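You operate a simulated robot arm through the tools that you are given. There is no shell and no other tool. Be economical: measure what you need, move in short steps, check, and stop when the job is done.

The job below is to be done with a simulated robot arm. You get a single attempt, and the scene is never put back.

Task
Clamp the teal block in the vice, file the burrs off its top and put it in the block tray.
Fine: file block back in its place, vice left open. Set down upright: rail block, file block. What is to be rubbed or washed off counts as gone when no trace of it is left.

The check looks at the end state, three seconds after you hand in, the way a careful person would. Anything else that was tipped, shoved, dropped, spilled or broken makes it a failure.

Robot
A 7-joint arm with a two-finger parallel gripper, fixed in place. Base frame: the origin is at the foot of the arm, x ahead of it, y to its left, z up; the work surface is at about z = 0. Units: m, degrees, N and s.
With the tool pointing down near the work surface it reaches from about 0.22 to 0.58 m from the base axis. Its first joint turns from -66.0 to 66.0 degrees. Payload 2.5 kg.
Tool frame: the origin (TCP) lies between the finger pads and is the grasp point; the fingertips stand 0.023 m ahead of it; z points along the fingers, y is the line along which they close. The gripper opens to 0.094 m. The fingers are 0.038 m wide and 0.01 m thick; the gripper's body (0.054 by 0.096 m) begins 0.039 m behind the TCP.
Orientation is that of the tool frame in the base frame, as [roll, pitch, yaw] about the fixed x, y, z axes, in that order (R = Rz(yaw) Ry(pitch) Rx(roll)). With the fingers straight down and closing along the base's y, the tool's x points along the base's -x, its y along +y and its z along -z.

Tools
- The arm moves only by the tool servo_tool. Its argument "moves" is a list that holds one entry, the list of rows, each a list of 7 numbers: the opening, from 0 (shut) to 1 (fully open), then the shift along the base's x, y, z in units of 25 mm (1.0 is 25 mm), then the turn, a rotation vector about the base's x, y, z in units of 8 degrees (1.0 is 8 degrees). In form: [[[hand, x, y, z, ax, ay, az], ...]]. A call has 1 to 8 rows; each row shifts and turns the commanded pose from where the row before left it. A call with a number of a shift or a turn outside -1 to 1 is refused whole. A row lasts 0.2 s, in which the tool goes at most 0.05 m and 8.6 degrees; a call with a longer step from one row to the next is refused whole, and so is a gripper value outside its range. A pose out of reach is approached as far as the arm can. The call stops where the force on the tool passes 90 N (or 10 N more than at its start, if that is more) or the arm is blocked; 0.2 s more then pass. Each finger travels about 0.108 m/s and halts on what it meets, pressing with about 26 N; the grip force reading is that of the motor and also rises with nothing between the fingers. The clock runs only during rows and for 0.2 s after the last one: add rows that do not move to give the fingers time. The reply holds the time, the measured pose of the TCP, the force on the tool along the base axes, the opening and the grip force, in the units named above and with some noise, with the torque about the TCP (base axes, N m) and any sound that the robot's microphone picked up.
- Cameras (640 x 400 px; columns grow to the right, rows downward): "scene" is fixed at [0.1265, -0.4085, 0.5566]; the picture's right is [0.78, -0.63, 0.00], its down [-0.28, -0.35, -0.89] and it looks along [0.56, 0.69, -0.45] (base axes); focal length 343 px, centre (320, 200). "wrist" rides on the gripper at [0.086, 0.016, -0.074] in the tool frame; the picture's right is [-0.18, 0.98, 0.00], its down [-0.58, -0.11, -0.81] and it looks along [-0.79, -0.15, 0.59] (tool axes); focal length 243 px, centre (320, 200). There is no depth. A picture from a camera that has moved, and an enlarged one, comes with that camera's place and axes in the base frame and with its lens.
- get_image(camera): a new picture of that camera. It takes no simulated time.
- inspect(camera, box): a new picture of the part [left, top, right, bottom] of that camera's present view, enlarged. It takes no simulated time.
- job_done(): hands the job in; it is judged then, once.

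Work in short steps. Places have to be worked out from the pictures, the camera data and where the tool is seen: move nearer, look again, correct. Check each grasp and each placing, and mend what went wrong. You have 120 turns and 68 pictures in all, those below and enlarged ones among them. Open the gripper and draw the arm clear of the work before you hand the job in, unless the task says otherwise; then end with one line.

The tools are called by a JSON object that holds its "op" and its "data". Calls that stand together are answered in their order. servo_tool: Moves the arm, as the interface text tells. Its arguments: {"type":"object","properties":{"moves":{"type":"array","items":{"type":"array","items":{"type":"array","items":{"type":"number"}}}}},"required":["moves"]} The other tools are called the same way: get_image (camera) takes a picture; inspect (camera, box) takes an enlarged picture of a part of a camera's view; job_done () hands the job in.

At the start:

```text
clock: 0.0
ee_pos: [0.332, -0.0168, 0.416]
tool_rot: [180.0, 0.0, 180.0]
wrist_force: [0.8, 0.4, 0.6]
wrist_torque: [0.02, -0.02, 0.06]
grip_width: 0.094
grasp_force: 0.0
```

scene: 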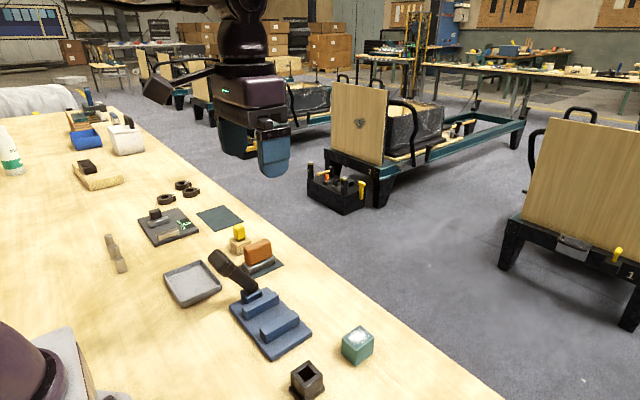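
wrist: 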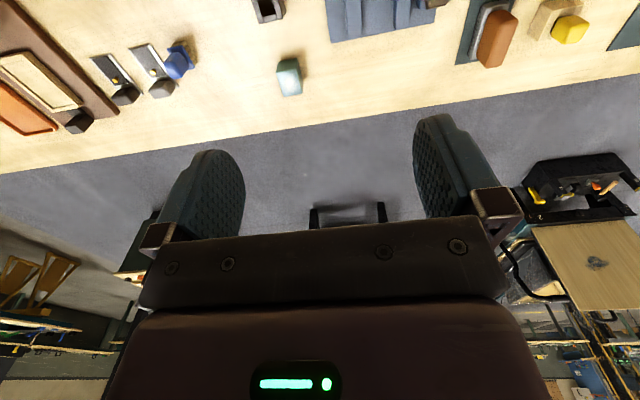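

I see the vice (blue, with lever), teal block to the front right, file block (orange-brown) on a pad, yellow-knobbed block, and tray. I'll enlarge the work area.

{"op": "inspect", "data": {"camera": "scene", "box": [120, 170, 400, 400]}}

{"op": "inspect", "data": {"camera": "wrist", "box": [220, 0, 640, 120]}}

```text
1.74 times, centred on (260, 285) of scene
camera zoom: at [0.1265, -0.4085, 0.5566], right [0.78, -0.63, 0.0], down [-0.28, -0.35, -0.89], along [0.56, 0.69, -0.45], focal length 597 px, centre (424, 52)
```

zoom: 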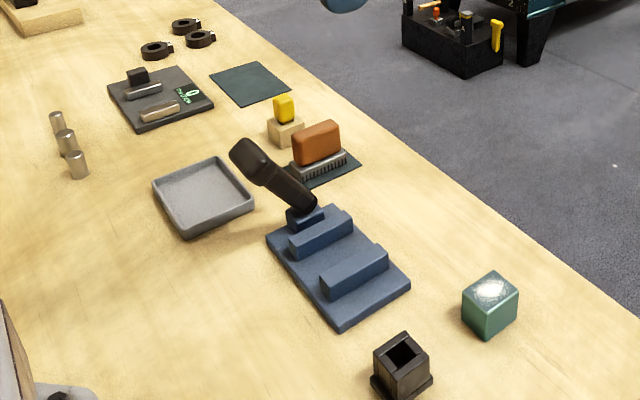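

```text
1.52 times, centred on (430, 60) of wrist
camera zoom: at [0.2458, -0.0005, 0.4902], right [0.18, 0.98, 0.0], down [0.58, -0.11, 0.81], along [0.79, -0.15, -0.59], focal length 370 px, centre (152, 413)
```

zoom: 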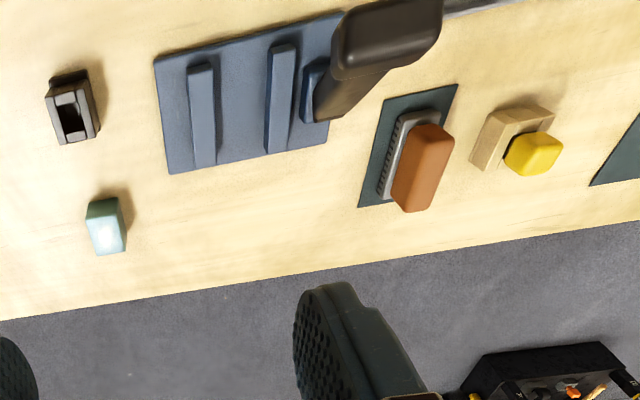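

The vice plate is about x 0.33–0.42, y −0.01–0.15; the teal block about (0.46,−0.10), with the file block beyond the vice. I'll tilt the wrist so its camera looks down for a better survey.

{"op": "servo_tool", "data": {"moves": [[[1, 0, 0.4, -0.5, 0, 1, 0], [1, 0, 0.4, -0.5, 0, 1, 0], [1, 0, 0.4, -0.5, 0, 1, 0], [1, 0, 0.4, -0.5, 0, 1, 0], [1, 0, 0.4, -0.5, 0, 1, 0], [1, 0, 0, 0, 0, 0.6, 0]]]}}

{"op": "get_image", "data": {"camera": "wrist"}}

```text
clock: 1.4
ee_pos: [0.3322, 0.0345, 0.3541]
tool_rot: [180.0, -44.9, -179.9]
wrist_force: [-0.4, -0.1, -0.2]
wrist_torque: [0.01, -0.02, 0.0]
grip_width: 0.0939
grasp_force: 0.0
```

```text
63 pictures are left
camera wrist: at [0.3236, 0.0498, 0.4675], right [0.13, 0.98, -0.13], down [0.98, -0.11, 0.16], along [0.14, -0.15, -0.98], focal length 243 px, centre (320, 200)
```

wrist: 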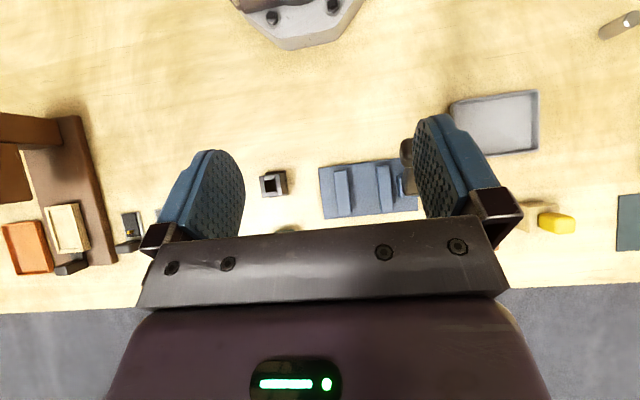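

The hand hides the lower half. I'll reduce tilt and go further out so objects fall in the upper half.

{"op": "servo_tool", "data": {"moves": [[[1, 1, 0, -0.5, 0, -0.8, 0], [1, 1, 0, -0.5, 0, -0.8, 0], [1, 0.5, 0, -0.5, 0, -0.8, 0]]]}}

{"op": "get_image", "data": {"camera": "wrist"}}

```text
clock: 2.2
ee_pos: [0.3953, 0.0344, 0.3154]
tool_rot: [-180.0, -25.4, 180.0]
wrist_force: [-0.2, 0.2, 0.1]
wrist_torque: [-0.01, 0.0, 0.0]
grip_width: 0.094
grasp_force: 0.0
```

```text
62 pictures are left
camera wrist: at [0.3499, 0.0498, 0.4198], right [0.17, 0.98, -0.08], down [0.87, -0.11, 0.48], along [0.46, -0.15, -0.88], focal length 243 px, centre (320, 200)
```

wrist: 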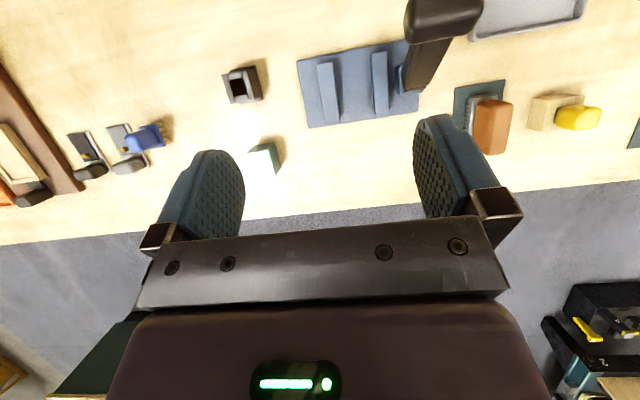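

{"op": "inspect", "data": {"camera": "wrist", "box": [210, 0, 430, 180]}}

{"op": "inspect", "data": {"camera": "wrist", "box": [400, 0, 640, 170]}}

{"op": "inspect", "data": {"camera": "scene", "box": [220, 215, 320, 290]}}

{"op": "inspect", "data": {"camera": "scene", "box": [220, 280, 390, 400]}}

```text
2.22 times, centred on (320, 90) of wrist
camera zoom: at [0.3499, 0.0498, 0.4198], right [0.17, 0.98, -0.08], down [0.87, -0.11, 0.48], along [0.46, -0.15, -0.88], focal length 539 px, centre (320, 444)
```

zoom: 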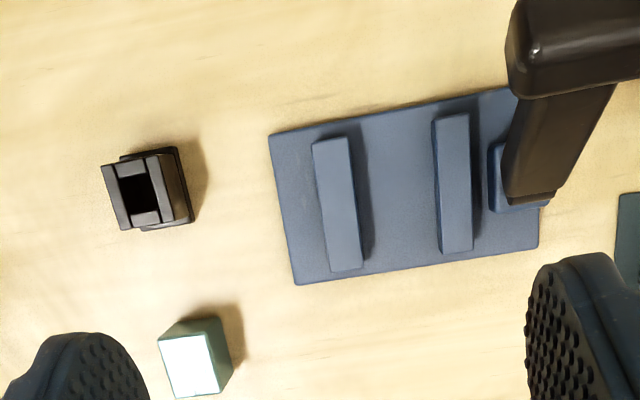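

```text
2.35 times, centred on (520, 85) of wrist
camera zoom: at [0.3499, 0.0498, 0.4198], right [0.17, 0.98, -0.08], down [0.87, -0.11, 0.48], along [0.46, -0.15, -0.88], focal length 571 px, centre (-151, 471)
```

zoom: 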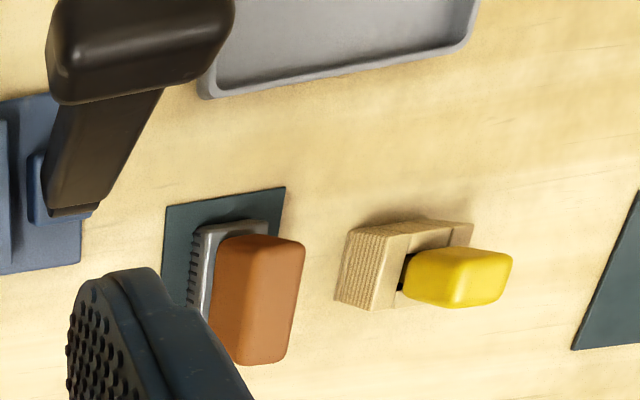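

```text
5.33 times, centred on (270, 252) of scene
camera zoom: at [0.1265, -0.4085, 0.5566], right [0.78, -0.63, 0.0], down [-0.28, -0.35, -0.89], along [0.56, 0.69, -0.45], focal length 1830 px, centre (587, -80)
```

zoom: 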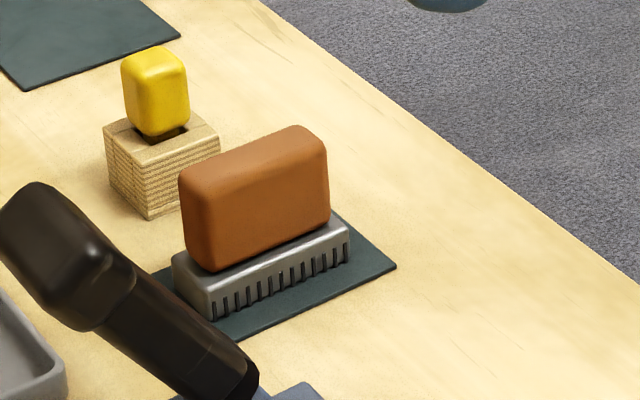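

```text
3.33 times, centred on (305, 340) of scene
camera zoom: at [0.1265, -0.4085, 0.5566], right [0.78, -0.63, 0.0], down [-0.28, -0.35, -0.89], along [0.56, 0.69, -0.45], focal length 1144 px, centre (370, -267)
```

zoom: 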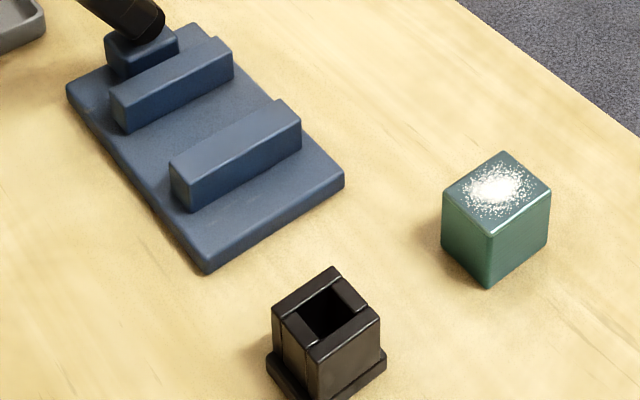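

The teal block is about 48×35×43 mm at (0.470,−0.101), the jaw gap is y 0.036–0.088 with jaw tops at z≈0.035, and the plate top is at z≈0.012. I'll look at the lever from the base side before using it.

{"op": "servo_tool", "data": {"moves": [[[1, -1, 0.9, -0.3, 0, -0.8, 0], [1, -1, 0.9, -0.3, 0, -0.8, 0], [1, -1, 0.9, -0.3, 0, -0.8, 0], [1, -1, 0.9, -0.3, 0, -0.8, 0], [1, -1, 0.9, -0.3, 0, 0, 0]]]}}

{"op": "get_image", "data": {"camera": "wrist"}}

{"op": "inspect", "data": {"camera": "scene", "box": [200, 240, 300, 310]}}

```text
clock: 3.4
ee_pos: [0.2701, 0.1464, 0.2774]
tool_rot: [-179.9, 0.1, 179.9]
wrist_force: [0.6, -0.5, 0.1]
wrist_torque: [0.04, 0.0, 0.04]
grip_width: 0.0941
grasp_force: 0.0
```

```text
57 pictures are left
camera wrist: at [0.1837, 0.1613, 0.3519], right [0.18, 0.98, 0.0], down [0.58, -0.11, 0.81], along [0.79, -0.15, -0.59], focal length 243 px, centre (320, 200)
```

wrist: 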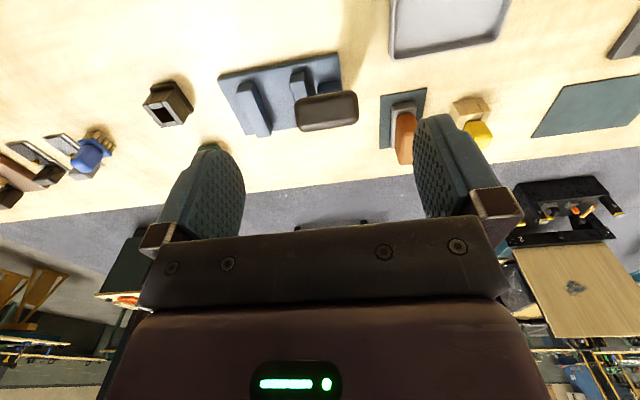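

```text
5.71 times, centred on (250, 275) of scene
camera zoom: at [0.1265, -0.4085, 0.5566], right [0.78, -0.63, 0.0], down [-0.28, -0.35, -0.89], along [0.56, 0.69, -0.45], focal length 1961 px, centre (720, -229)
```

zoom: 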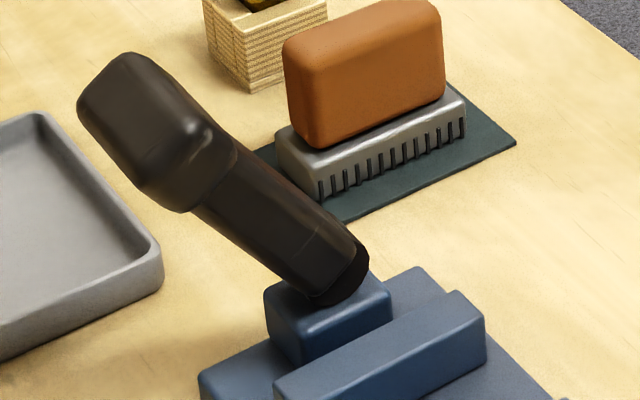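

The cap is a crossbar along y at about (0.33,0.145,0.128) on a lever leaning toward −x, so it probably hinges about y. First, the block: I'll go above it while yawing 90° so the fingers close along x.

{"op": "servo_tool", "data": {"moves": [[[1, 0.9, -1, 0, 0, 0, 0.94], [1, 0.9, -1, 0, 0, 0, 0.94], [1, 0.9, -1, 0, 0, 0, 0.94], [1, 0.9, -1, 0, 0, 0, 0.94], [1, 0.9, -1, 0, 0, 0, 0.94], [1, 0.9, -1, 0, 0, 0, 0.94], [1, 0.9, -1, 0, 0, 0, 0.94], [1, 0.9, -1, 0, 0, 0, 0.94]]]}}

{"op": "servo_tool", "data": {"moves": [[[1, 0.8, -1, -0.5, 0, 0, 0.94], [1, 0, -0.9, -1, 0, 0, 0.94], [1, 0, 0, -1, 0, 0, 0.94], [1, 0, 0, -1, 0, 0, 0.94], [1, 0, 0, 0, 0, 0, 0]]]}}

{"op": "get_image", "data": {"camera": "wrist"}}

{"op": "get_image", "data": {"camera": "scene"}}

```text
clock: 5.2
ee_pos: [0.4524, -0.0538, 0.2795]
tool_rot: [180.0, 0.1, -119.7]
wrist_force: [-0.3, -0.2, -0.1]
wrist_torque: [-0.02, 0.01, 0.0]
grip_width: 0.0939
grasp_force: 0.2
```

```text
clock: 6.4
ee_pos: [0.4693, -0.0998, 0.1919]
tool_rot: [-180.0, 0.1, -89.5]
wrist_force: [0.6, 1.0, 0.0]
wrist_torque: [0.02, 0.0, 0.0]
grip_width: 0.0942
grasp_force: 0.1
```

```text
55 pictures are left
camera wrist: at [0.4551, -0.1882, 0.2654], right [-0.98, 0.18, 0.0], down [0.11, 0.58, 0.81], along [0.14, 0.79, -0.59], focal length 243 px, centre (320, 200)
```

wrist: 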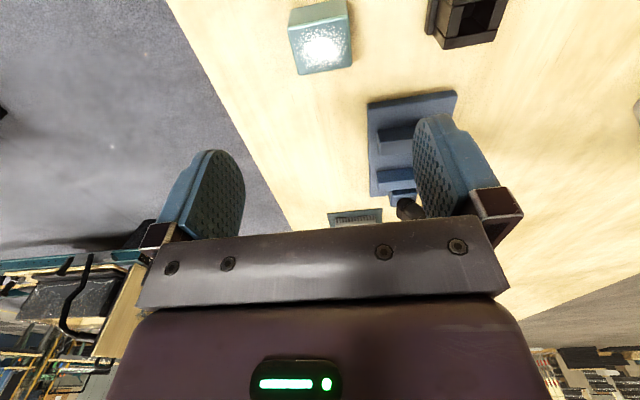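

```text
54 pictures are left
```

scene: 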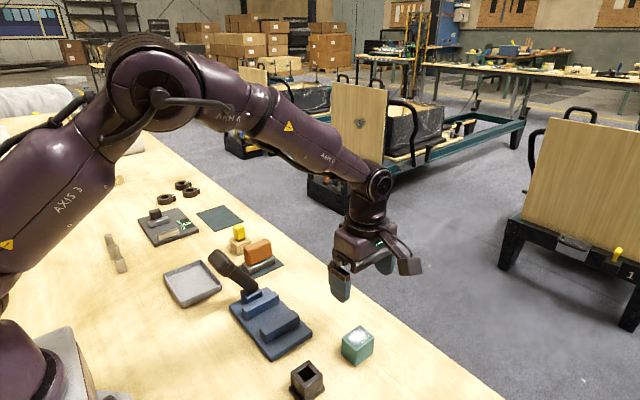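

The tool sits over the block (measured centre ≈ (0.469,−0.100)). I'll descend to z≈0.048 and close.

{"op": "servo_tool", "data": {"moves": [[[1, 0, 0, -1, 0, 0, 0], [1, 0, 0, -1, 0, 0, 0], [1, 0, 0, -1, 0, 0, 0], [1, 0, 0, -1, 0, 0, 0], [1, 0, 0, -1, 0, 0, 0], [1, 0, 0, -0.75, 0, 0, 0], [1, 0, 0, 0, 0, 0, 0]]]}}

{"op": "servo_tool", "data": {"moves": [[[0, 0, 0, 0, 0, 0, 0], [0, 0, 0, 0, 0, 0, 0], [0, 0, 0, 0, 0, 0, 0]]]}}

{"op": "get_image", "data": {"camera": "scene"}}

```text
clock: 8.0
ee_pos: [0.4707, -0.1006, 0.0488]
tool_rot: [-180.0, 0.0, -89.7]
wrist_force: [0.0, -0.4, 0.4]
wrist_torque: [-0.02, 0.01, 0.0]
grip_width: 0.0941
grasp_force: 0.0
```

```text
clock: 8.8
ee_pos: [0.4706, -0.1002, 0.0476]
tool_rot: [180.0, 0.0, -89.8]
wrist_force: [0.3, 0.2, 0.2]
wrist_torque: [-0.01, 0.01, -0.02]
grip_width: 0.0495
grasp_force: 25.9
```

```text
53 pictures are left
```

scene: 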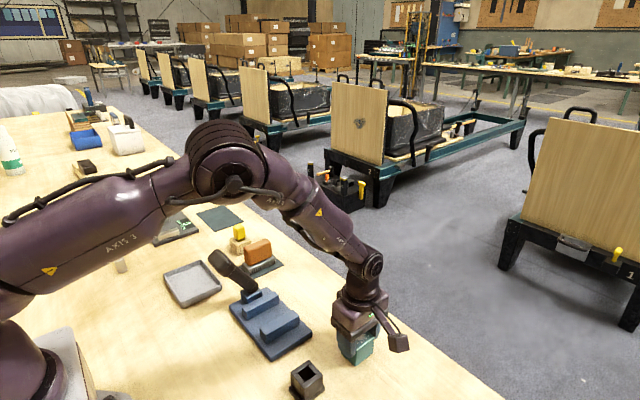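

Block gripped (49.5 mm). Lifting and carrying above the jaw gap at (0.380, 0.060).

{"op": "servo_tool", "data": {"moves": [[[0, 0, 0, 1, 0, 0, 0], [0, 0, 0, 1, 0, 0, 0], [0, 0, 0, 1, 0, 0, 0], [0, 0, 0, 0.3, 0, 0, 0], [0, -0.9, 0.9, 0, 0, 0, 0], [0, -0.9, 0.9, 0, 0, 0, 0], [0, -0.9, 0.9, 0, 0, 0, 0], [0, -0.9, 0.9, 0, 0, 0, 0]]]}}

{"op": "servo_tool", "data": {"moves": [[[0, -0.02, 0.9, 0, 0, 0, 0], [0, 0, 0.9, 0, 0, 0, 0], [0, 0, 0.95, 0, 0, 0, 0], [0, 0, 0, 0, 0, 0, 0]]]}}

{"op": "get_image", "data": {"camera": "wrist"}}

{"op": "inspect", "data": {"camera": "scene", "box": [190, 190, 370, 370]}}

```text
clock: 10.6
ee_pos: [0.3796, -0.0121, 0.1304]
tool_rot: [179.9, 0.0, -89.9]
wrist_force: [-0.4, 0.3, -1.1]
wrist_torque: [0.0, -0.01, -0.02]
grip_width: 0.0495
grasp_force: 25.9
```

```text
clock: 11.6
ee_pos: [0.3785, 0.0578, 0.1302]
tool_rot: [-180.0, 0.0, -89.8]
wrist_force: [0.2, 0.0, -0.4]
wrist_torque: [0.0, -0.01, 0.01]
grip_width: 0.0495
grasp_force: 25.5
```

```text
52 pictures are left
camera wrist: at [0.3629, -0.0298, 0.2057], right [-0.98, 0.18, 0.0], down [0.11, 0.58, 0.81], along [0.15, 0.79, -0.59], focal length 243 px, centre (320, 200)
```

wrist: 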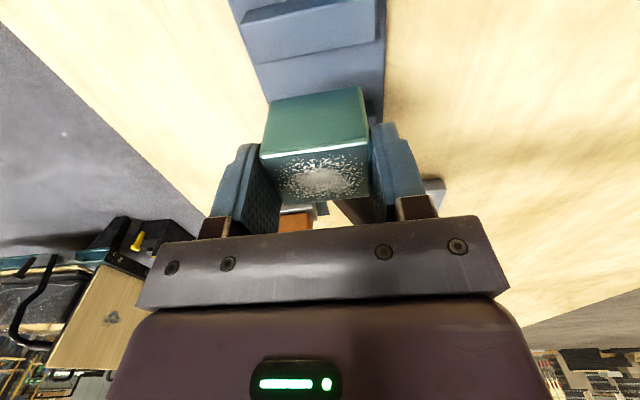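

```text
2.22 times, centred on (280, 280) of scene
camera zoom: at [0.1265, -0.4084, 0.5566], right [0.78, -0.63, 0.0], down [-0.28, -0.35, -0.89], along [0.56, 0.69, -0.45], focal length 763 px, centre (409, 22)
```

zoom: 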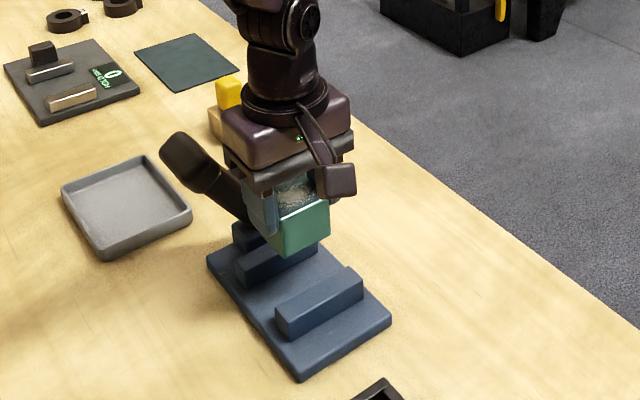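

Block is aligned between the jaws (y≈0.040–0.076, inner face of near jaw at 0.036). Lowering to just above plate contact, then gently to touch.

{"op": "servo_tool", "data": {"moves": [[[0, 0, 0.05, -1, 0, 0, 0], [0, 0, 0, -1, 0, 0, 0], [0, 0, 0, -0.6, 0, 0, 0], [0, 0, 0, -0.1, 0, 0, 0], [0, 0, 0, 0, 0, 0, 0]]]}}

{"op": "servo_tool", "data": {"moves": [[[0, 0, 0, -0.05, 0, 0, 0], [0, 0, 0, -0.03, 0, 0, 0]]]}}

```text
clock: 12.8
ee_pos: [0.3811, 0.0594, 0.0635]
tool_rot: [-179.9, 0.0, -89.8]
wrist_force: [-4.4, -1.1, 10.7]
wrist_torque: [0.06, 0.19, 0.05]
grip_width: 0.0494
grasp_force: 25.8
```

```text
clock: 13.4
ee_pos: [0.3799, 0.0592, 0.0602]
tool_rot: [-179.9, 0.1, -89.7]
wrist_force: [-6.3, 1.4, 17.1]
wrist_torque: [0.03, 0.16, 0.0]
grip_width: 0.0495
grasp_force: 26.4
```

Contact with the plate (≈17 N). Release and look.

{"op": "servo_tool", "data": {"moves": [[[0.75, 0, 0, 0.05, 0, 0, 0], [0.75, 0, 0, 0, 0, 0, 0], [0.75, 0, 0, 1, 0, 0, 0], [0.75, 0, 0, 1, 0, 0, 0], [0.75, 0, 0, 1, 0, 0, 0], [0.75, 0, 0, 1, 0, 0, 0], [0.75, 0, -0.5, 1, 0, 0, 0], [0.75, 0, -0.5, 0, 0, 0, 0]]]}}

{"op": "inspect", "data": {"camera": "scene", "box": [190, 230, 350, 360]}}

{"op": "get_image", "data": {"camera": "wrist"}}

```text
clock: 15.2
ee_pos: [0.3807, 0.0351, 0.187]
tool_rot: [179.9, 0.0, -89.8]
wrist_force: [-0.2, -0.9, -0.6]
wrist_torque: [0.01, -0.01, -0.01]
grip_width: 0.0706
grasp_force: 0.0
```

```text
3.08 times, centred on (270, 295) of scene
camera zoom: at [0.1265, -0.4084, 0.5566], right [0.78, -0.63, 0.0], down [-0.28, -0.35, -0.89], along [0.56, 0.69, -0.45], focal length 1056 px, centre (474, -92)
```

zoom: 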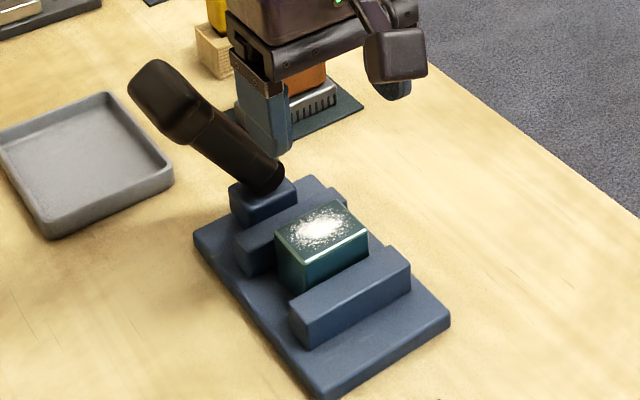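

```text
49 pictures are left
camera wrist: at [0.3638, -0.0523, 0.2616], right [-0.98, 0.18, 0.0], down [0.11, 0.58, 0.81], along [0.15, 0.79, -0.59], focal length 243 px, centre (320, 200)
```

wrist: 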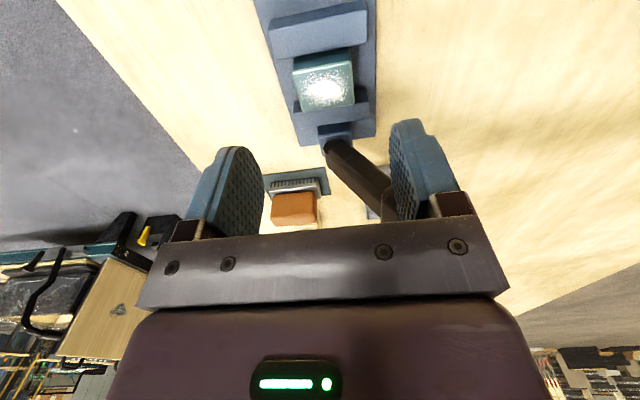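

Block sits upright between the jaws. Now I'll close the fingers and go behind the lever's crossbar (−x side) to push it toward +x, watching the forces.

{"op": "servo_tool", "data": {"moves": [[[0, -0.5, 0, 1, 0, 0, 0], [0, -1, 0.5, 1, 0, 0, 0], [0, -1, 1, 0, 0, 0, 0], [0, -1, 1, 0, 0, 0, 0], [0, -0.95, 1, 0, 0, 0, 0], [0, 0, 1, 0, 0, 0, 0], [0, 0, 0, -1, 0, 0, 0], [0, 0, 0, -1, 0, 0, 0]]]}}

{"op": "get_image", "data": {"camera": "scene"}}

{"op": "get_image", "data": {"camera": "wrist"}}

```text
clock: 17.0
ee_pos: [0.2684, 0.1479, 0.1869]
tool_rot: [180.0, -0.1, -89.9]
wrist_force: [-0.4, -0.5, 0.4]
wrist_torque: [0.01, 0.01, 0.01]
grip_width: 0.0
grasp_force: 25.8
```

```text
48 pictures are left
```

scene: 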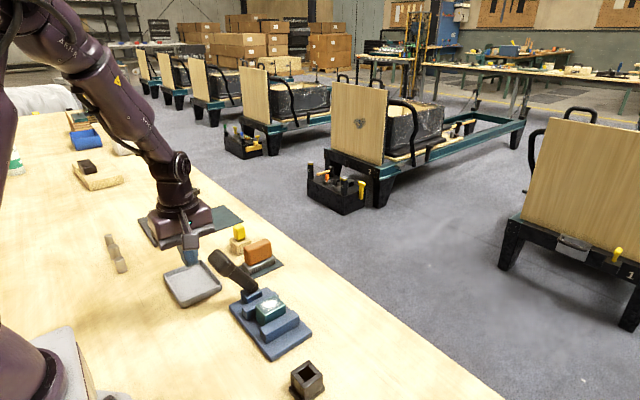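

```text
47 pictures are left
camera wrist: at [0.2519, 0.0605, 0.2609], right [-0.98, 0.18, 0.0], down [0.11, 0.58, 0.81], along [0.15, 0.79, -0.59], focal length 243 px, centre (320, 200)
```

wrist: 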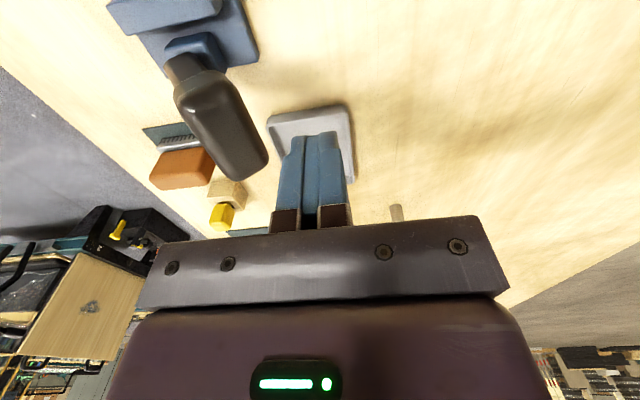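

Crossbar confirmed: y 0.12–0.18, x≈0.31–0.35. Lowering behind it and pushing toward +x in small steps.

{"op": "servo_tool", "data": {"moves": [[[0, 0, 0, -1, 0, 0, 0], [0, 0, 0, -1, 0, 0, 0], [0, 0.5, 0, 0, 0, 0, 0], [0, 0.5, 0, 0, 0, 0, 0], [0, 0.4, 0, 0, 0, 0, 0], [0, 0.4, 0, 0, 0, 0, 0]]]}}

{"op": "inspect", "data": {"camera": "scene", "box": [150, 200, 330, 360]}}

```text
clock: 18.4
ee_pos: [0.3128, 0.1464, 0.1359]
tool_rot: [-180.0, 0.1, -89.7]
wrist_force: [-4.5, 0.8, 1.7]
wrist_torque: [-0.04, -0.09, -0.07]
grip_width: 0.0
grasp_force: 26.5
```

```text
2.50 times, centred on (240, 280) of scene
camera zoom: at [0.1265, -0.4085, 0.5566], right [0.78, -0.63, 0.0], down [-0.28, -0.35, -0.89], along [0.56, 0.69, -0.45], focal length 858 px, centre (520, 0)
```

zoom: 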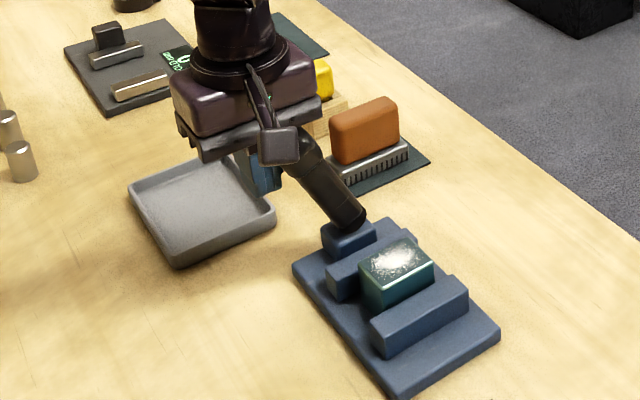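

Light contact (4.5 N). Continuing the push.

{"op": "servo_tool", "data": {"moves": [[[0, 0.3, 0, 0, 0, 0, 0], [0, 0.3, 0, 0, 0, 0, 0], [0, 0.3, 0, 0, 0, 0, 0]]]}}

{"op": "inspect", "data": {"camera": "scene", "box": [150, 200, 330, 360]}}

```text
clock: 19.2
ee_pos: [0.3365, 0.1458, 0.1363]
tool_rot: [-179.9, -0.1, -89.8]
wrist_force: [-0.2, 0.4, 0.6]
wrist_torque: [-0.03, 0.0, 0.0]
grip_width: 0.0001
grasp_force: 26.0
```

```text
2.50 times, centred on (240, 280) of scene
camera zoom: at [0.1265, -0.4085, 0.5566], right [0.78, -0.63, 0.0], down [-0.28, -0.35, -0.89], along [0.56, 0.69, -0.45], focal length 858 px, centre (520, 0)
```

zoom: 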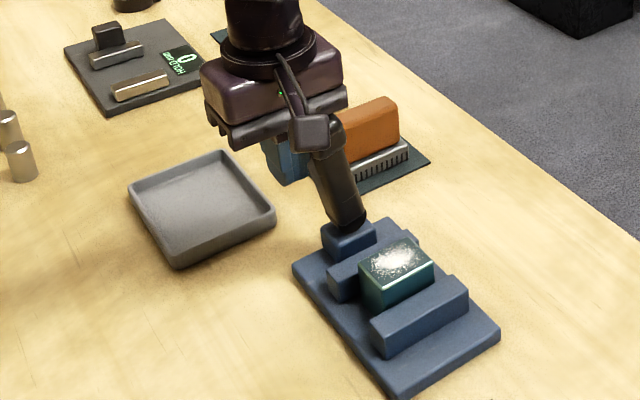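

The lever swings freely toward +x. Continuing.

{"op": "servo_tool", "data": {"moves": [[[0, 0.4, 0, 0, 0, 0, 0], [0, 0.4, 0, 0, 0, 0, 0], [0, 0.4, 0, 0, 0, 0, 0]]]}}

{"op": "inspect", "data": {"camera": "scene", "box": [150, 200, 330, 360]}}

```text
clock: 20.0
ee_pos: [0.3655, 0.1473, 0.1369]
tool_rot: [-180.0, 0.0, -89.8]
wrist_force: [0.0, 0.1, 1.0]
wrist_torque: [0.01, -0.05, -0.04]
grip_width: 0.0002
grasp_force: 26.2
```

```text
2.50 times, centred on (240, 280) of scene
camera zoom: at [0.1265, -0.4085, 0.5566], right [0.78, -0.63, 0.0], down [-0.28, -0.35, -0.89], along [0.56, 0.69, -0.45], focal length 858 px, centre (520, 0)
```

zoom: 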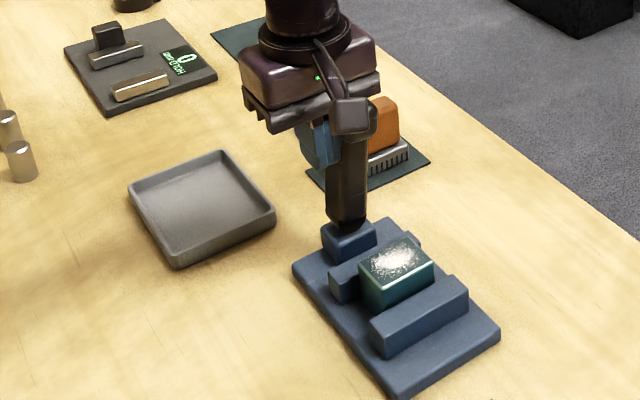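

Lever near vertical; the far jaw is creeping in. Continuing, following the arc downward slightly.

{"op": "servo_tool", "data": {"moves": [[[0, 0.4, 0, 0, 0, 0, 0], [0, 0.4, 0, -0.1, 0, 0, 0], [0, 0.4, 0, -0.1, 0, 0, 0], [0, 0.4, 0, -0.2, 0, 0, 0]]]}}

{"op": "inspect", "data": {"camera": "scene", "box": [150, 200, 330, 360]}}

```text
clock: 21.0
ee_pos: [0.4041, 0.1471, 0.1262]
tool_rot: [-180.0, 0.0, -89.7]
wrist_force: [0.5, -1.1, -0.9]
wrist_torque: [0.01, 0.04, -0.02]
grip_width: 0.0
grasp_force: 26.2
```

```text
2.50 times, centred on (240, 280) of scene
camera zoom: at [0.1265, -0.4085, 0.5566], right [0.78, -0.63, 0.0], down [-0.28, -0.35, -0.89], along [0.56, 0.69, -0.45], focal length 858 px, centre (520, 0)
```

zoom: 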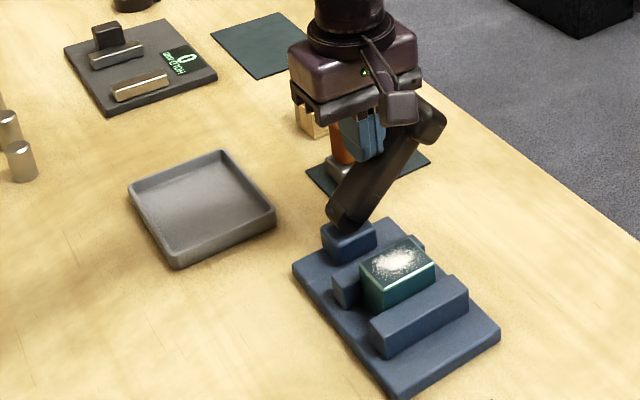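

The lever now leans toward +x with no force on the finger. I'll raise and look at whether the jaw has gripped the block.

{"op": "servo_tool", "data": {"moves": [[[0, -0.4, 0, 1, 0, 0, 0], [0, -0.2, 0, 1, 0, 0, 0], [0, 0, -1, 1, 0, 0, 0], [0, 0, -1, 0.5, 0, 0, 0], [0, 0, -1, 0, 0, 0, 0], [0, 0, -1, 0, 0, 0, 0]]]}}

{"op": "inspect", "data": {"camera": "wrist", "box": [230, 0, 430, 180]}}

{"op": "inspect", "data": {"camera": "scene", "box": [210, 220, 330, 360]}}

```text
clock: 22.4
ee_pos: [0.3904, 0.0455, 0.2118]
tool_rot: [-180.0, -0.1, -89.7]
wrist_force: [-1.6, 0.2, 0.4]
wrist_torque: [-0.02, 0.02, 0.01]
grip_width: 0.0
grasp_force: 26.2
```

```text
2.22 times, centred on (330, 90) of wrist
camera zoom: at [0.3735, -0.0419, 0.2877], right [-0.98, 0.18, 0.0], down [0.11, 0.58, 0.81], along [0.14, 0.79, -0.59], focal length 539 px, centre (298, 444)
```

zoom: 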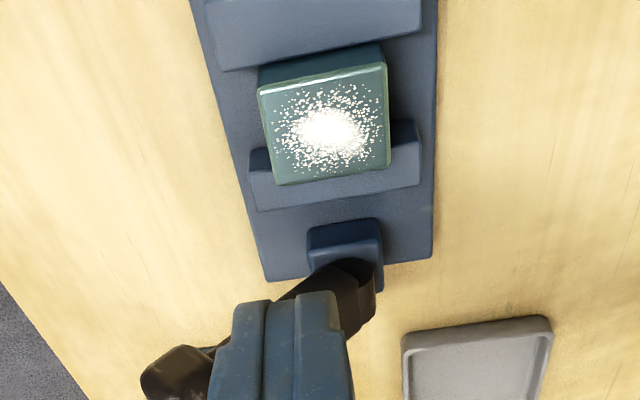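

```text
2.86 times, centred on (270, 290) of scene
camera zoom: at [0.1265, -0.4084, 0.5566], right [0.78, -0.63, 0.0], down [-0.28, -0.35, -0.89], along [0.56, 0.69, -0.45], focal length 981 px, centre (463, -57)
```

zoom: 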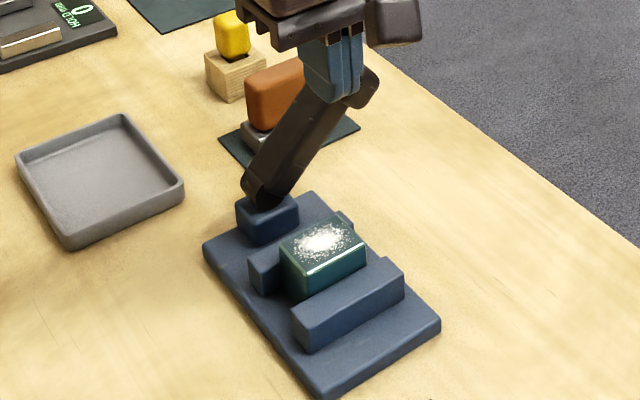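

The far jaw has moved in to the block; the lever leans about 55° toward +x (cap ≈ (0.466,0.147,0.09)). I'll press gently down on the cap to check it has reached its end and is tight.

{"op": "servo_tool", "data": {"moves": [[[0, 1, 1, 0, 0, 0, 0], [0, 1, 1, 0, 0, 0, 0], [0, 1, 1, 0, 0, 0, 0], [0, 0, 1, -0.7, 0, 0, 0], [0, 0, 0, -1, 0, 0, 0], [0, 0, 0, -0.6, 0, 0, 0], [0, 0, 0, -0.3, 0, 0, 0]]]}}

{"op": "inspect", "data": {"camera": "scene", "box": [210, 200, 370, 360]}}

```text
clock: 24.0
ee_pos: [0.4722, 0.148, 0.1551]
tool_rot: [-178.4, 0.4, -89.9]
wrist_force: [32.2, 2.9, 32.0]
wrist_torque: [0.11, -0.47, -0.05]
grip_width: 0.0
grasp_force: 25.9
```

```text
2.50 times, centred on (290, 280) of scene
camera zoom: at [0.1264, -0.4085, 0.5566], right [0.78, -0.63, 0.0], down [-0.28, -0.35, -0.89], along [0.56, 0.69, -0.45], focal length 858 px, centre (395, 0)
```

zoom: 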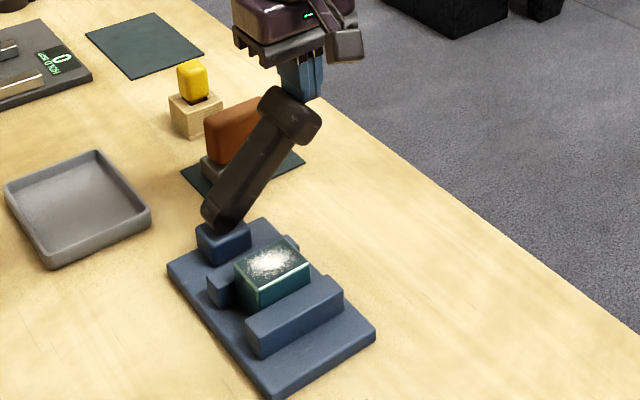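

The cap resists firmly (≈45 N) without moving, so the block is clamped. I'll lift, yaw back so the fingers close along y, and go above the file block at about (0.453,0.244).

{"op": "servo_tool", "data": {"moves": [[[0, 0, 0, 1, 0, 0, 0], [0, 0, 0, 1, 0, 0, 0], [0, 0, 0.5, 1, 0, 0, -0.94], [0, 0, 0.5, 0.5, 0, 0, -0.94], [0.5, 0, 0.7, 0, 0, 0, -0.94], [0.5, -0.4, 0.7, 0, 0, 0, -0.94], [0.5, -0.4, 0.7, 0, 0, 0, -0.94], [0.5, 0, 0.7, 0, 0, 0, -0.94]]]}}

{"op": "servo_tool", "data": {"moves": [[[0.7, 0, 0, 0, 0, 0, -0.94], [0.7, 0, 0, 0, 0, 0, -0.94], [0.7, 0, 0, 0, 0, 0, -0.94], [0.7, 0, 0, 0, 0, 0, -0.94], [0.7, 0, 0, 0, 0, 0, -0.94], [0.7, 0, 0, 0, 0, 0, -0.94], [0.7, 0, 0, 0, 0, 0, 0]]]}}

{"op": "get_image", "data": {"camera": "wrist"}}

{"op": "inspect", "data": {"camera": "scene", "box": [200, 210, 330, 340]}}

```text
clock: 25.8
ee_pos: [0.4469, 0.2416, 0.2363]
tool_rot: [180.0, 0.0, -135.1]
wrist_force: [-0.2, 0.3, 0.2]
wrist_torque: [0.01, 0.01, 0.0]
grip_width: 0.0469
grasp_force: 0.1
```

```text
clock: 27.4
ee_pos: [0.445, 0.2433, 0.2349]
tool_rot: [180.0, 0.0, 179.9]
wrist_force: [-0.8, 0.1, -0.4]
wrist_torque: [-0.02, 0.0, 0.02]
grip_width: 0.0657
grasp_force: 0.1
```

```text
39 pictures are left
camera wrist: at [0.3587, 0.2577, 0.3105], right [0.19, 0.98, 0.0], down [0.58, -0.11, 0.81], along [0.79, -0.15, -0.59], focal length 243 px, centre (320, 200)
```

wrist: 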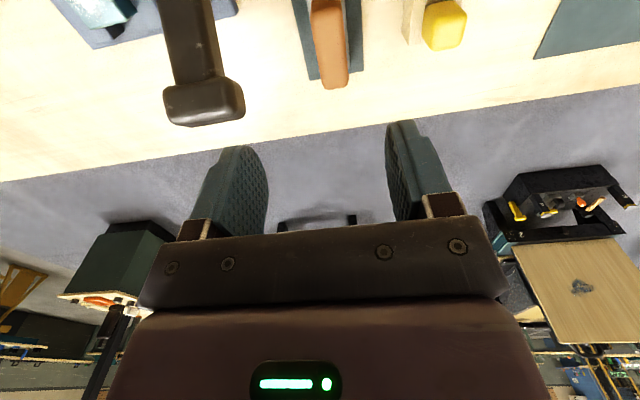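

```text
3.08 times, centred on (265, 275) of scene
camera zoom: at [0.1265, -0.4085, 0.5566], right [0.78, -0.63, 0.0], down [-0.28, -0.35, -0.89], along [0.56, 0.69, -0.45], focal length 1056 px, centre (489, -31)
```

zoom: 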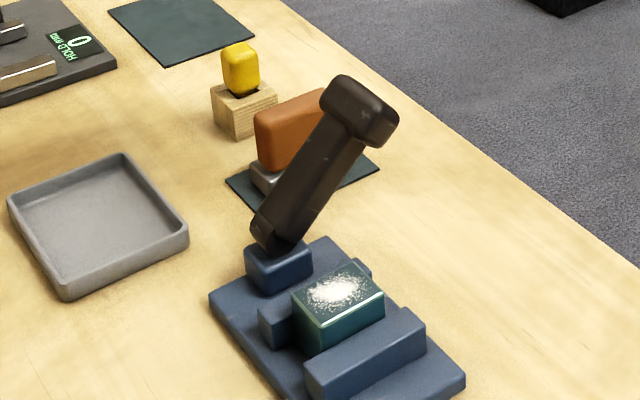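

File handle measured around (0.453,0.248), z ≈0.022–0.073. Descending to z≈0.056 with fingers straddling it along y.

{"op": "servo_tool", "data": {"moves": [[[0.7, 0.3, 0.18, -1, 0, 0, 0], [0.7, 0, 0, -1, 0, 0, 0], [0.7, 0, 0, -1, 0, 0, 0], [0.7, 0, 0, -1, 0, 0, 0], [0.7, 0, 0, -1, 0, 0, 0], [0.7, 0, 0, -1, 0, 0, 0], [0.7, 0, 0, -0.6, 0, 0, 0], [0.7, 0, 0, -0.55, 0, 0, 0]]]}}

{"op": "inspect", "data": {"camera": "scene", "box": [200, 190, 320, 290]}}

{"op": "get_image", "data": {"camera": "wrist"}}

```text
clock: 29.2
ee_pos: [0.4531, 0.2456, 0.0573]
tool_rot: [180.0, 0.0, -180.0]
wrist_force: [-0.7, -0.1, 1.1]
wrist_torque: [0.03, 0.02, 0.0]
grip_width: 0.0657
grasp_force: 0.1
```

```text
4.00 times, centred on (260, 240) of scene
camera zoom: at [0.1265, -0.4085, 0.5566], right [0.78, -0.63, 0.0], down [-0.28, -0.35, -0.89], along [0.56, 0.69, -0.45], focal length 1373 px, centre (560, 40)
```

zoom: 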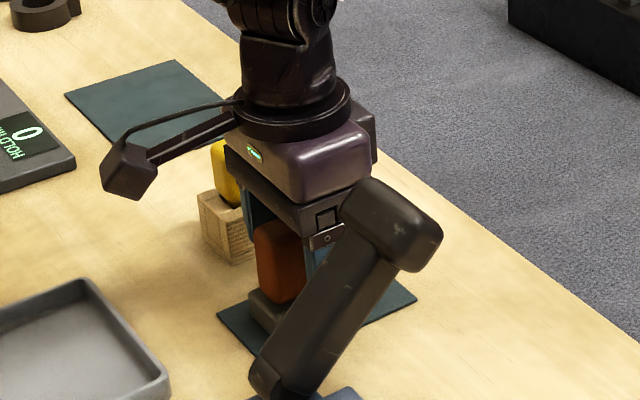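

```text
36 pictures are left
camera wrist: at [0.3674, 0.2612, 0.1322], right [0.18, 0.98, 0.0], down [0.58, -0.11, 0.81], along [0.79, -0.15, -0.59], focal length 243 px, centre (320, 200)
```

wrist: 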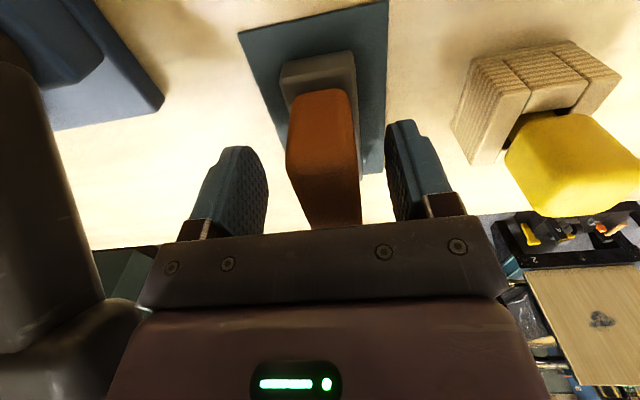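

Handle is centred between the fingers. Closing.

{"op": "servo_tool", "data": {"moves": [[[0, 0, 0, 0, 0, 0, 0], [0, 0, 0, 0, 0, 0, 0], [0, 0, 0, 0, 0, 0, 0]]]}}

{"op": "servo_tool", "data": {"moves": [[[0, 0, 0, 1, 0, 0, 0], [0, 0, 0, 1, 0, 0, 0], [0, 0, 0, 1, 0, 0, 0], [0, 0, 0, 1, 0, 0, 0], [0, 0, 0, 1, 0, 0, 0], [0, 0, 0, 1, 0, 0, 0], [0, 0, 0, 0, 0, 0, 0]]]}}

{"op": "get_image", "data": {"camera": "wrist"}}

```text
clock: 30.0
ee_pos: [0.4545, 0.2456, 0.0584]
tool_rot: [180.0, 0.0, -180.0]
wrist_force: [0.0, 1.4, 0.5]
wrist_torque: [0.08, -0.03, 0.01]
grip_width: 0.0277
grasp_force: 26.2
```

```text
clock: 31.6
ee_pos: [0.4533, 0.2465, 0.208]
tool_rot: [180.0, 0.0, -180.0]
wrist_force: [-0.7, -0.3, -1.7]
wrist_torque: [-0.03, 0.01, 0.0]
grip_width: 0.0278
grasp_force: 25.8
```

```text
35 pictures are left
camera wrist: at [0.3668, 0.2618, 0.2827], right [0.18, 0.98, 0.0], down [0.58, -0.11, 0.81], along [0.79, -0.15, -0.59], focal length 243 px, centre (320, 200)
```

wrist: 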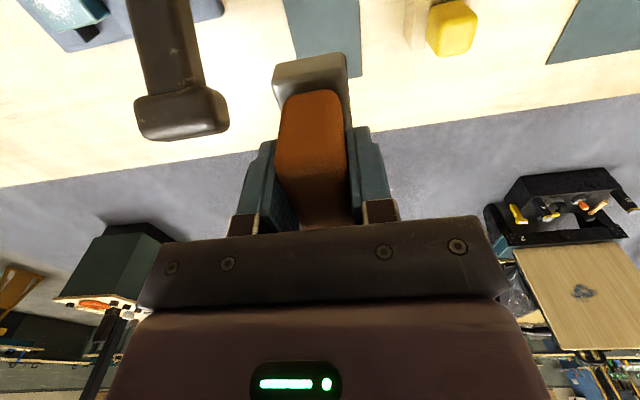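

The file is held level. Raise a bit, traverse over the lever, and come over the block at (0.380, 0.058).

{"op": "servo_tool", "data": {"moves": [[[0, 0, 0, 1, 0, 0, 0], [0, -0.4, -0.95, 0, 0, 0, 0], [0, -0.4, -0.95, 0, 0, 0, 0], [0, -0.4, -0.95, 0, 0, 0, 0], [0, -0.4, -0.95, 0, 0, 0, 0], [0, -0.4, -0.95, 0, 0, 0, 0], [0, -0.4, -0.95, 0, 0, 0, 0], [0, -0.5, -0.95, 0, 0, 0, 0]]]}}

{"op": "servo_tool", "data": {"moves": [[[0, 0, -0.9, 0, 0, 0, 0], [0, 0, 0, -1, 0, 0, 0], [0, 0, 0, -1, 0, 0, 0], [0, 0, 0, -1, 0, 0, 0], [0, 0, 0, -0.8, 0, 0, 0], [0, 0, 0, 0, 0, 0, 0]]]}}

{"op": "inspect", "data": {"camera": "scene", "box": [210, 220, 350, 350]}}

{"op": "get_image", "data": {"camera": "wrist"}}

```text
clock: 33.4
ee_pos: [0.3809, 0.0798, 0.2322]
tool_rot: [180.0, 0.1, 180.0]
wrist_force: [-0.1, 1.1, -1.8]
wrist_torque: [-0.02, 0.0, 0.0]
grip_width: 0.0278
grasp_force: 26.0
```

```text
clock: 34.8
ee_pos: [0.3824, 0.0579, 0.1364]
tool_rot: [180.0, 0.0, -180.0]
wrist_force: [0.3, -0.7, -0.9]
wrist_torque: [0.01, -0.02, 0.0]
grip_width: 0.0279
grasp_force: 26.1
```

```text
3.08 times, centred on (280, 285) of scene
camera zoom: at [0.1265, -0.4085, 0.5566], right [0.78, -0.63, 0.0], down [-0.28, -0.35, -0.89], along [0.56, 0.69, -0.45], focal length 1056 px, centre (443, -62)
```

zoom: 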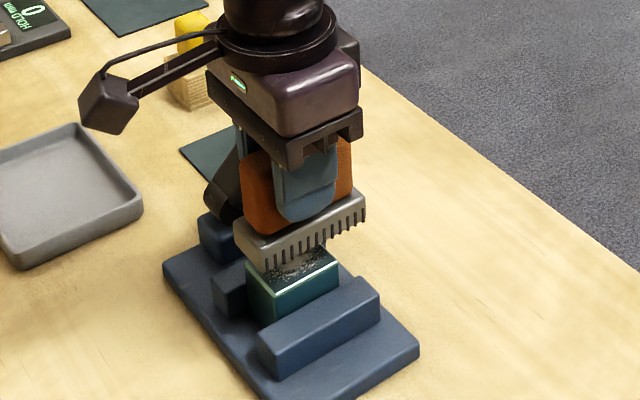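

```text
33 pictures are left
camera wrist: at [0.2958, 0.0726, 0.2105], right [0.18, 0.98, 0.0], down [0.58, -0.11, 0.81], along [0.79, -0.15, -0.59], focal length 243 px, centre (320, 200)
```

wrist: 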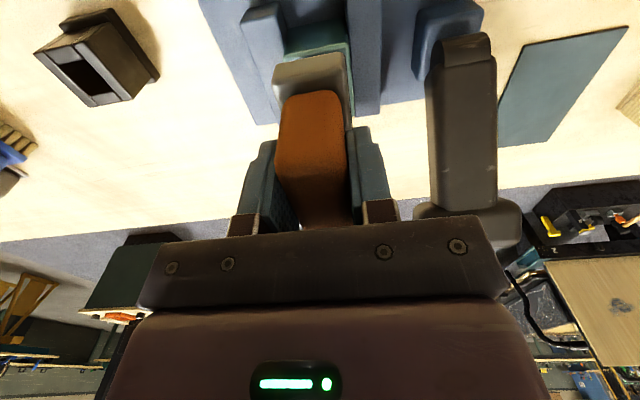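

Aligned over the clamped block. Lowering gently to contact.

{"op": "servo_tool", "data": {"moves": [[[0, 0, 0, -0.6, 0, 0, 0], [0, 0, 0, -0.3, 0, 0, 0], [0, 0, 0, -0.1, 0, 0, 0], [0, 0, 0, -0.1, 0, 0, 0]]]}}

```text
clock: 35.8
ee_pos: [0.3837, 0.0575, 0.1113]
tool_rot: [179.9, 0.4, -180.0]
wrist_force: [1.2, -0.5, 21.5]
wrist_torque: [-0.09, -0.13, 0.06]
grip_width: 0.0278
grasp_force: 25.8
```

Contact at 21 N. Filing strokes along x.

{"op": "servo_tool", "data": {"moves": [[[0, 0.5, 0, 0, 0, 0, 0], [0, 0.4, 0, 0, 0, 0, 0], [0, -0.5, 0, 0, 0, 0, 0], [0, -0.5, 0, 0, 0, 0, 0], [0, -0.5, 0, 0, 0, 0, 0], [0, -0.3, 0, 0, 0, 0, 0], [0, 0.5, 0, 0, 0, 0, 0], [0, 0.4, 0, 0, 0, 0, 0]]]}}

{"op": "servo_tool", "data": {"moves": [[[0, 0.5, 0.1, 0, 0, 0, 0], [0, 0.4, 0.1, 0, 0, 0, 0], [0, -0.5, -0.1, 0, 0, 0, 0], [0, -0.5, -0.1, 0, 0, 0, 0], [0, -0.5, -0.1, 0, 0, 0, 0], [0, -0.3, -0.1, 0, 0, 0, 0], [0, 0.5, 0.1, 0, 0, 0, 0], [0, 0.4, 0.1, 0, 0, 0, 0]]]}}

{"op": "inspect", "data": {"camera": "scene", "box": [210, 220, 350, 350]}}

```text
clock: 37.6
ee_pos: [0.38, 0.0562, 0.108]
tool_rot: [-179.9, -0.2, 180.0]
wrist_force: [-3.0, 0.1, 5.4]
wrist_torque: [0.03, 0.08, 0.01]
grip_width: 0.0277
grasp_force: 26.4
```

```text
clock: 39.4
ee_pos: [0.3808, 0.0569, 0.1087]
tool_rot: [-180.0, 0.0, -180.0]
wrist_force: [-0.7, 0.5, -0.9]
wrist_torque: [-0.02, 0.07, 0.02]
grip_width: 0.0276
grasp_force: 26.1
```

```text
3.08 times, centred on (280, 285) of scene
camera zoom: at [0.1265, -0.4085, 0.5566], right [0.78, -0.63, 0.0], down [-0.28, -0.35, -0.89], along [0.56, 0.69, -0.45], focal length 1056 px, centre (443, -62)
```

zoom: 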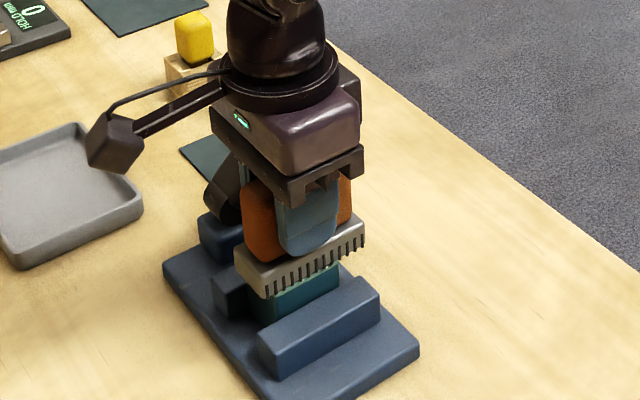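

Pressing force has faded; I'll press down a little more and repeat strokes, then lift and check.

{"op": "servo_tool", "data": {"moves": [[[0, 0, 0, -0.1, 0, 0, 0], [0, 0.5, 0.1, -0.05, 0, 0, 0], [0, 0.4, 0, 0, 0, 0, 0], [0, -0.5, -0.1, 0, 0, 0, 0], [0, -0.5, -0.1, 0, 0, 0, 0], [0, -0.5, 0, 0, 0, 0, 0], [0, -0.3, 0, 0, 0, 0, 0], [0, 0.9, 0.1, 0, 0, 0, 0]]]}}

{"op": "servo_tool", "data": {"moves": [[[0, 0, 0, 1, 0, 0, 0], [0, 0, 0, 1, 0, 0, 0], [0, 0, 0, 1, 0, 0, 0], [0, 0, 0, 0, 0, 0, 0]]]}}

{"op": "inspect", "data": {"camera": "scene", "box": [210, 220, 350, 350]}}

```text
clock: 41.2
ee_pos: [0.38, 0.0573, 0.1055]
tool_rot: [180.0, -0.4, -179.9]
wrist_force: [-5.6, 0.0, 16.2]
wrist_torque: [-0.02, 0.32, 0.01]
grip_width: 0.0278
grasp_force: 26.1
```

```text
clock: 42.2
ee_pos: [0.3799, 0.0553, 0.1816]
tool_rot: [-180.0, 0.0, -180.0]
wrist_force: [-0.4, -0.2, -1.1]
wrist_torque: [0.03, -0.01, 0.0]
grip_width: 0.0278
grasp_force: 25.8
```

```text
3.08 times, centred on (280, 285) of scene
camera zoom: at [0.1265, -0.4085, 0.5566], right [0.78, -0.63, 0.0], down [-0.28, -0.35, -0.89], along [0.56, 0.69, -0.45], focal length 1056 px, centre (443, -62)
```

zoom: 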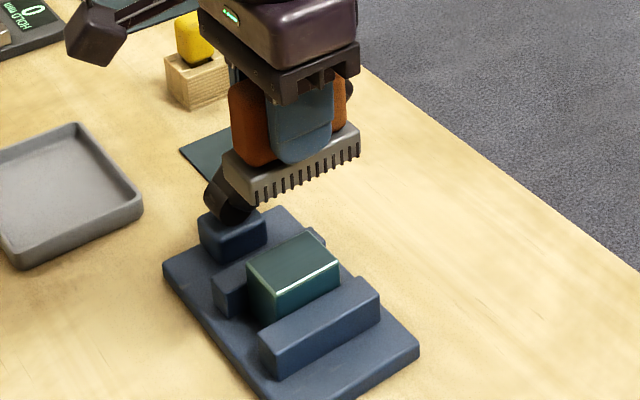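

{"op": "inspect", "data": {"camera": "scene", "box": [258, 288, 298, 313]}}

{"op": "inspect", "data": {"camera": "wrist", "box": [220, 0, 420, 125]}}

```text
16.00 times, centred on (278, 300) of scene
camera zoom: at [0.1265, -0.4085, 0.5566], right [0.78, -0.63, 0.0], down [-0.28, -0.35, -0.89], along [0.56, 0.69, -0.45], focal length 5492 px, centre (992, -1408)
```

zoom: 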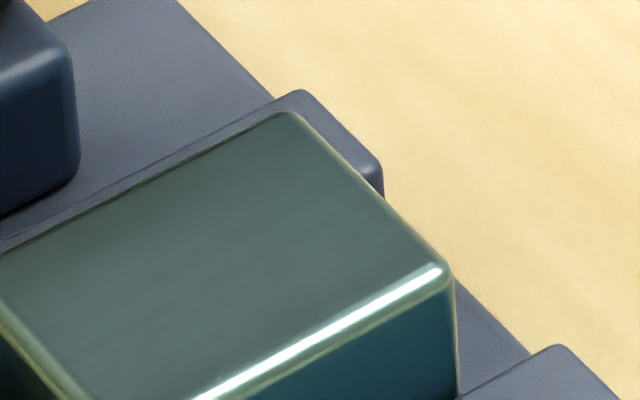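

```text
3.20 times, centred on (320, 62) of wrist
camera zoom: at [0.2948, 0.0714, 0.256], right [0.18, 0.98, 0.0], down [0.58, -0.11, 0.81], along [0.79, -0.15, -0.59], focal length 776 px, centre (320, 640)
```

zoom: 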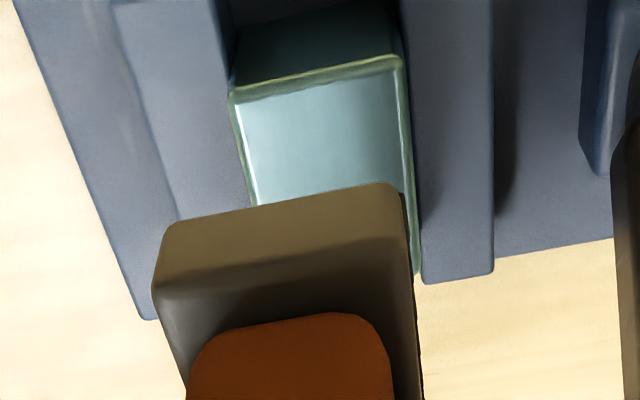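

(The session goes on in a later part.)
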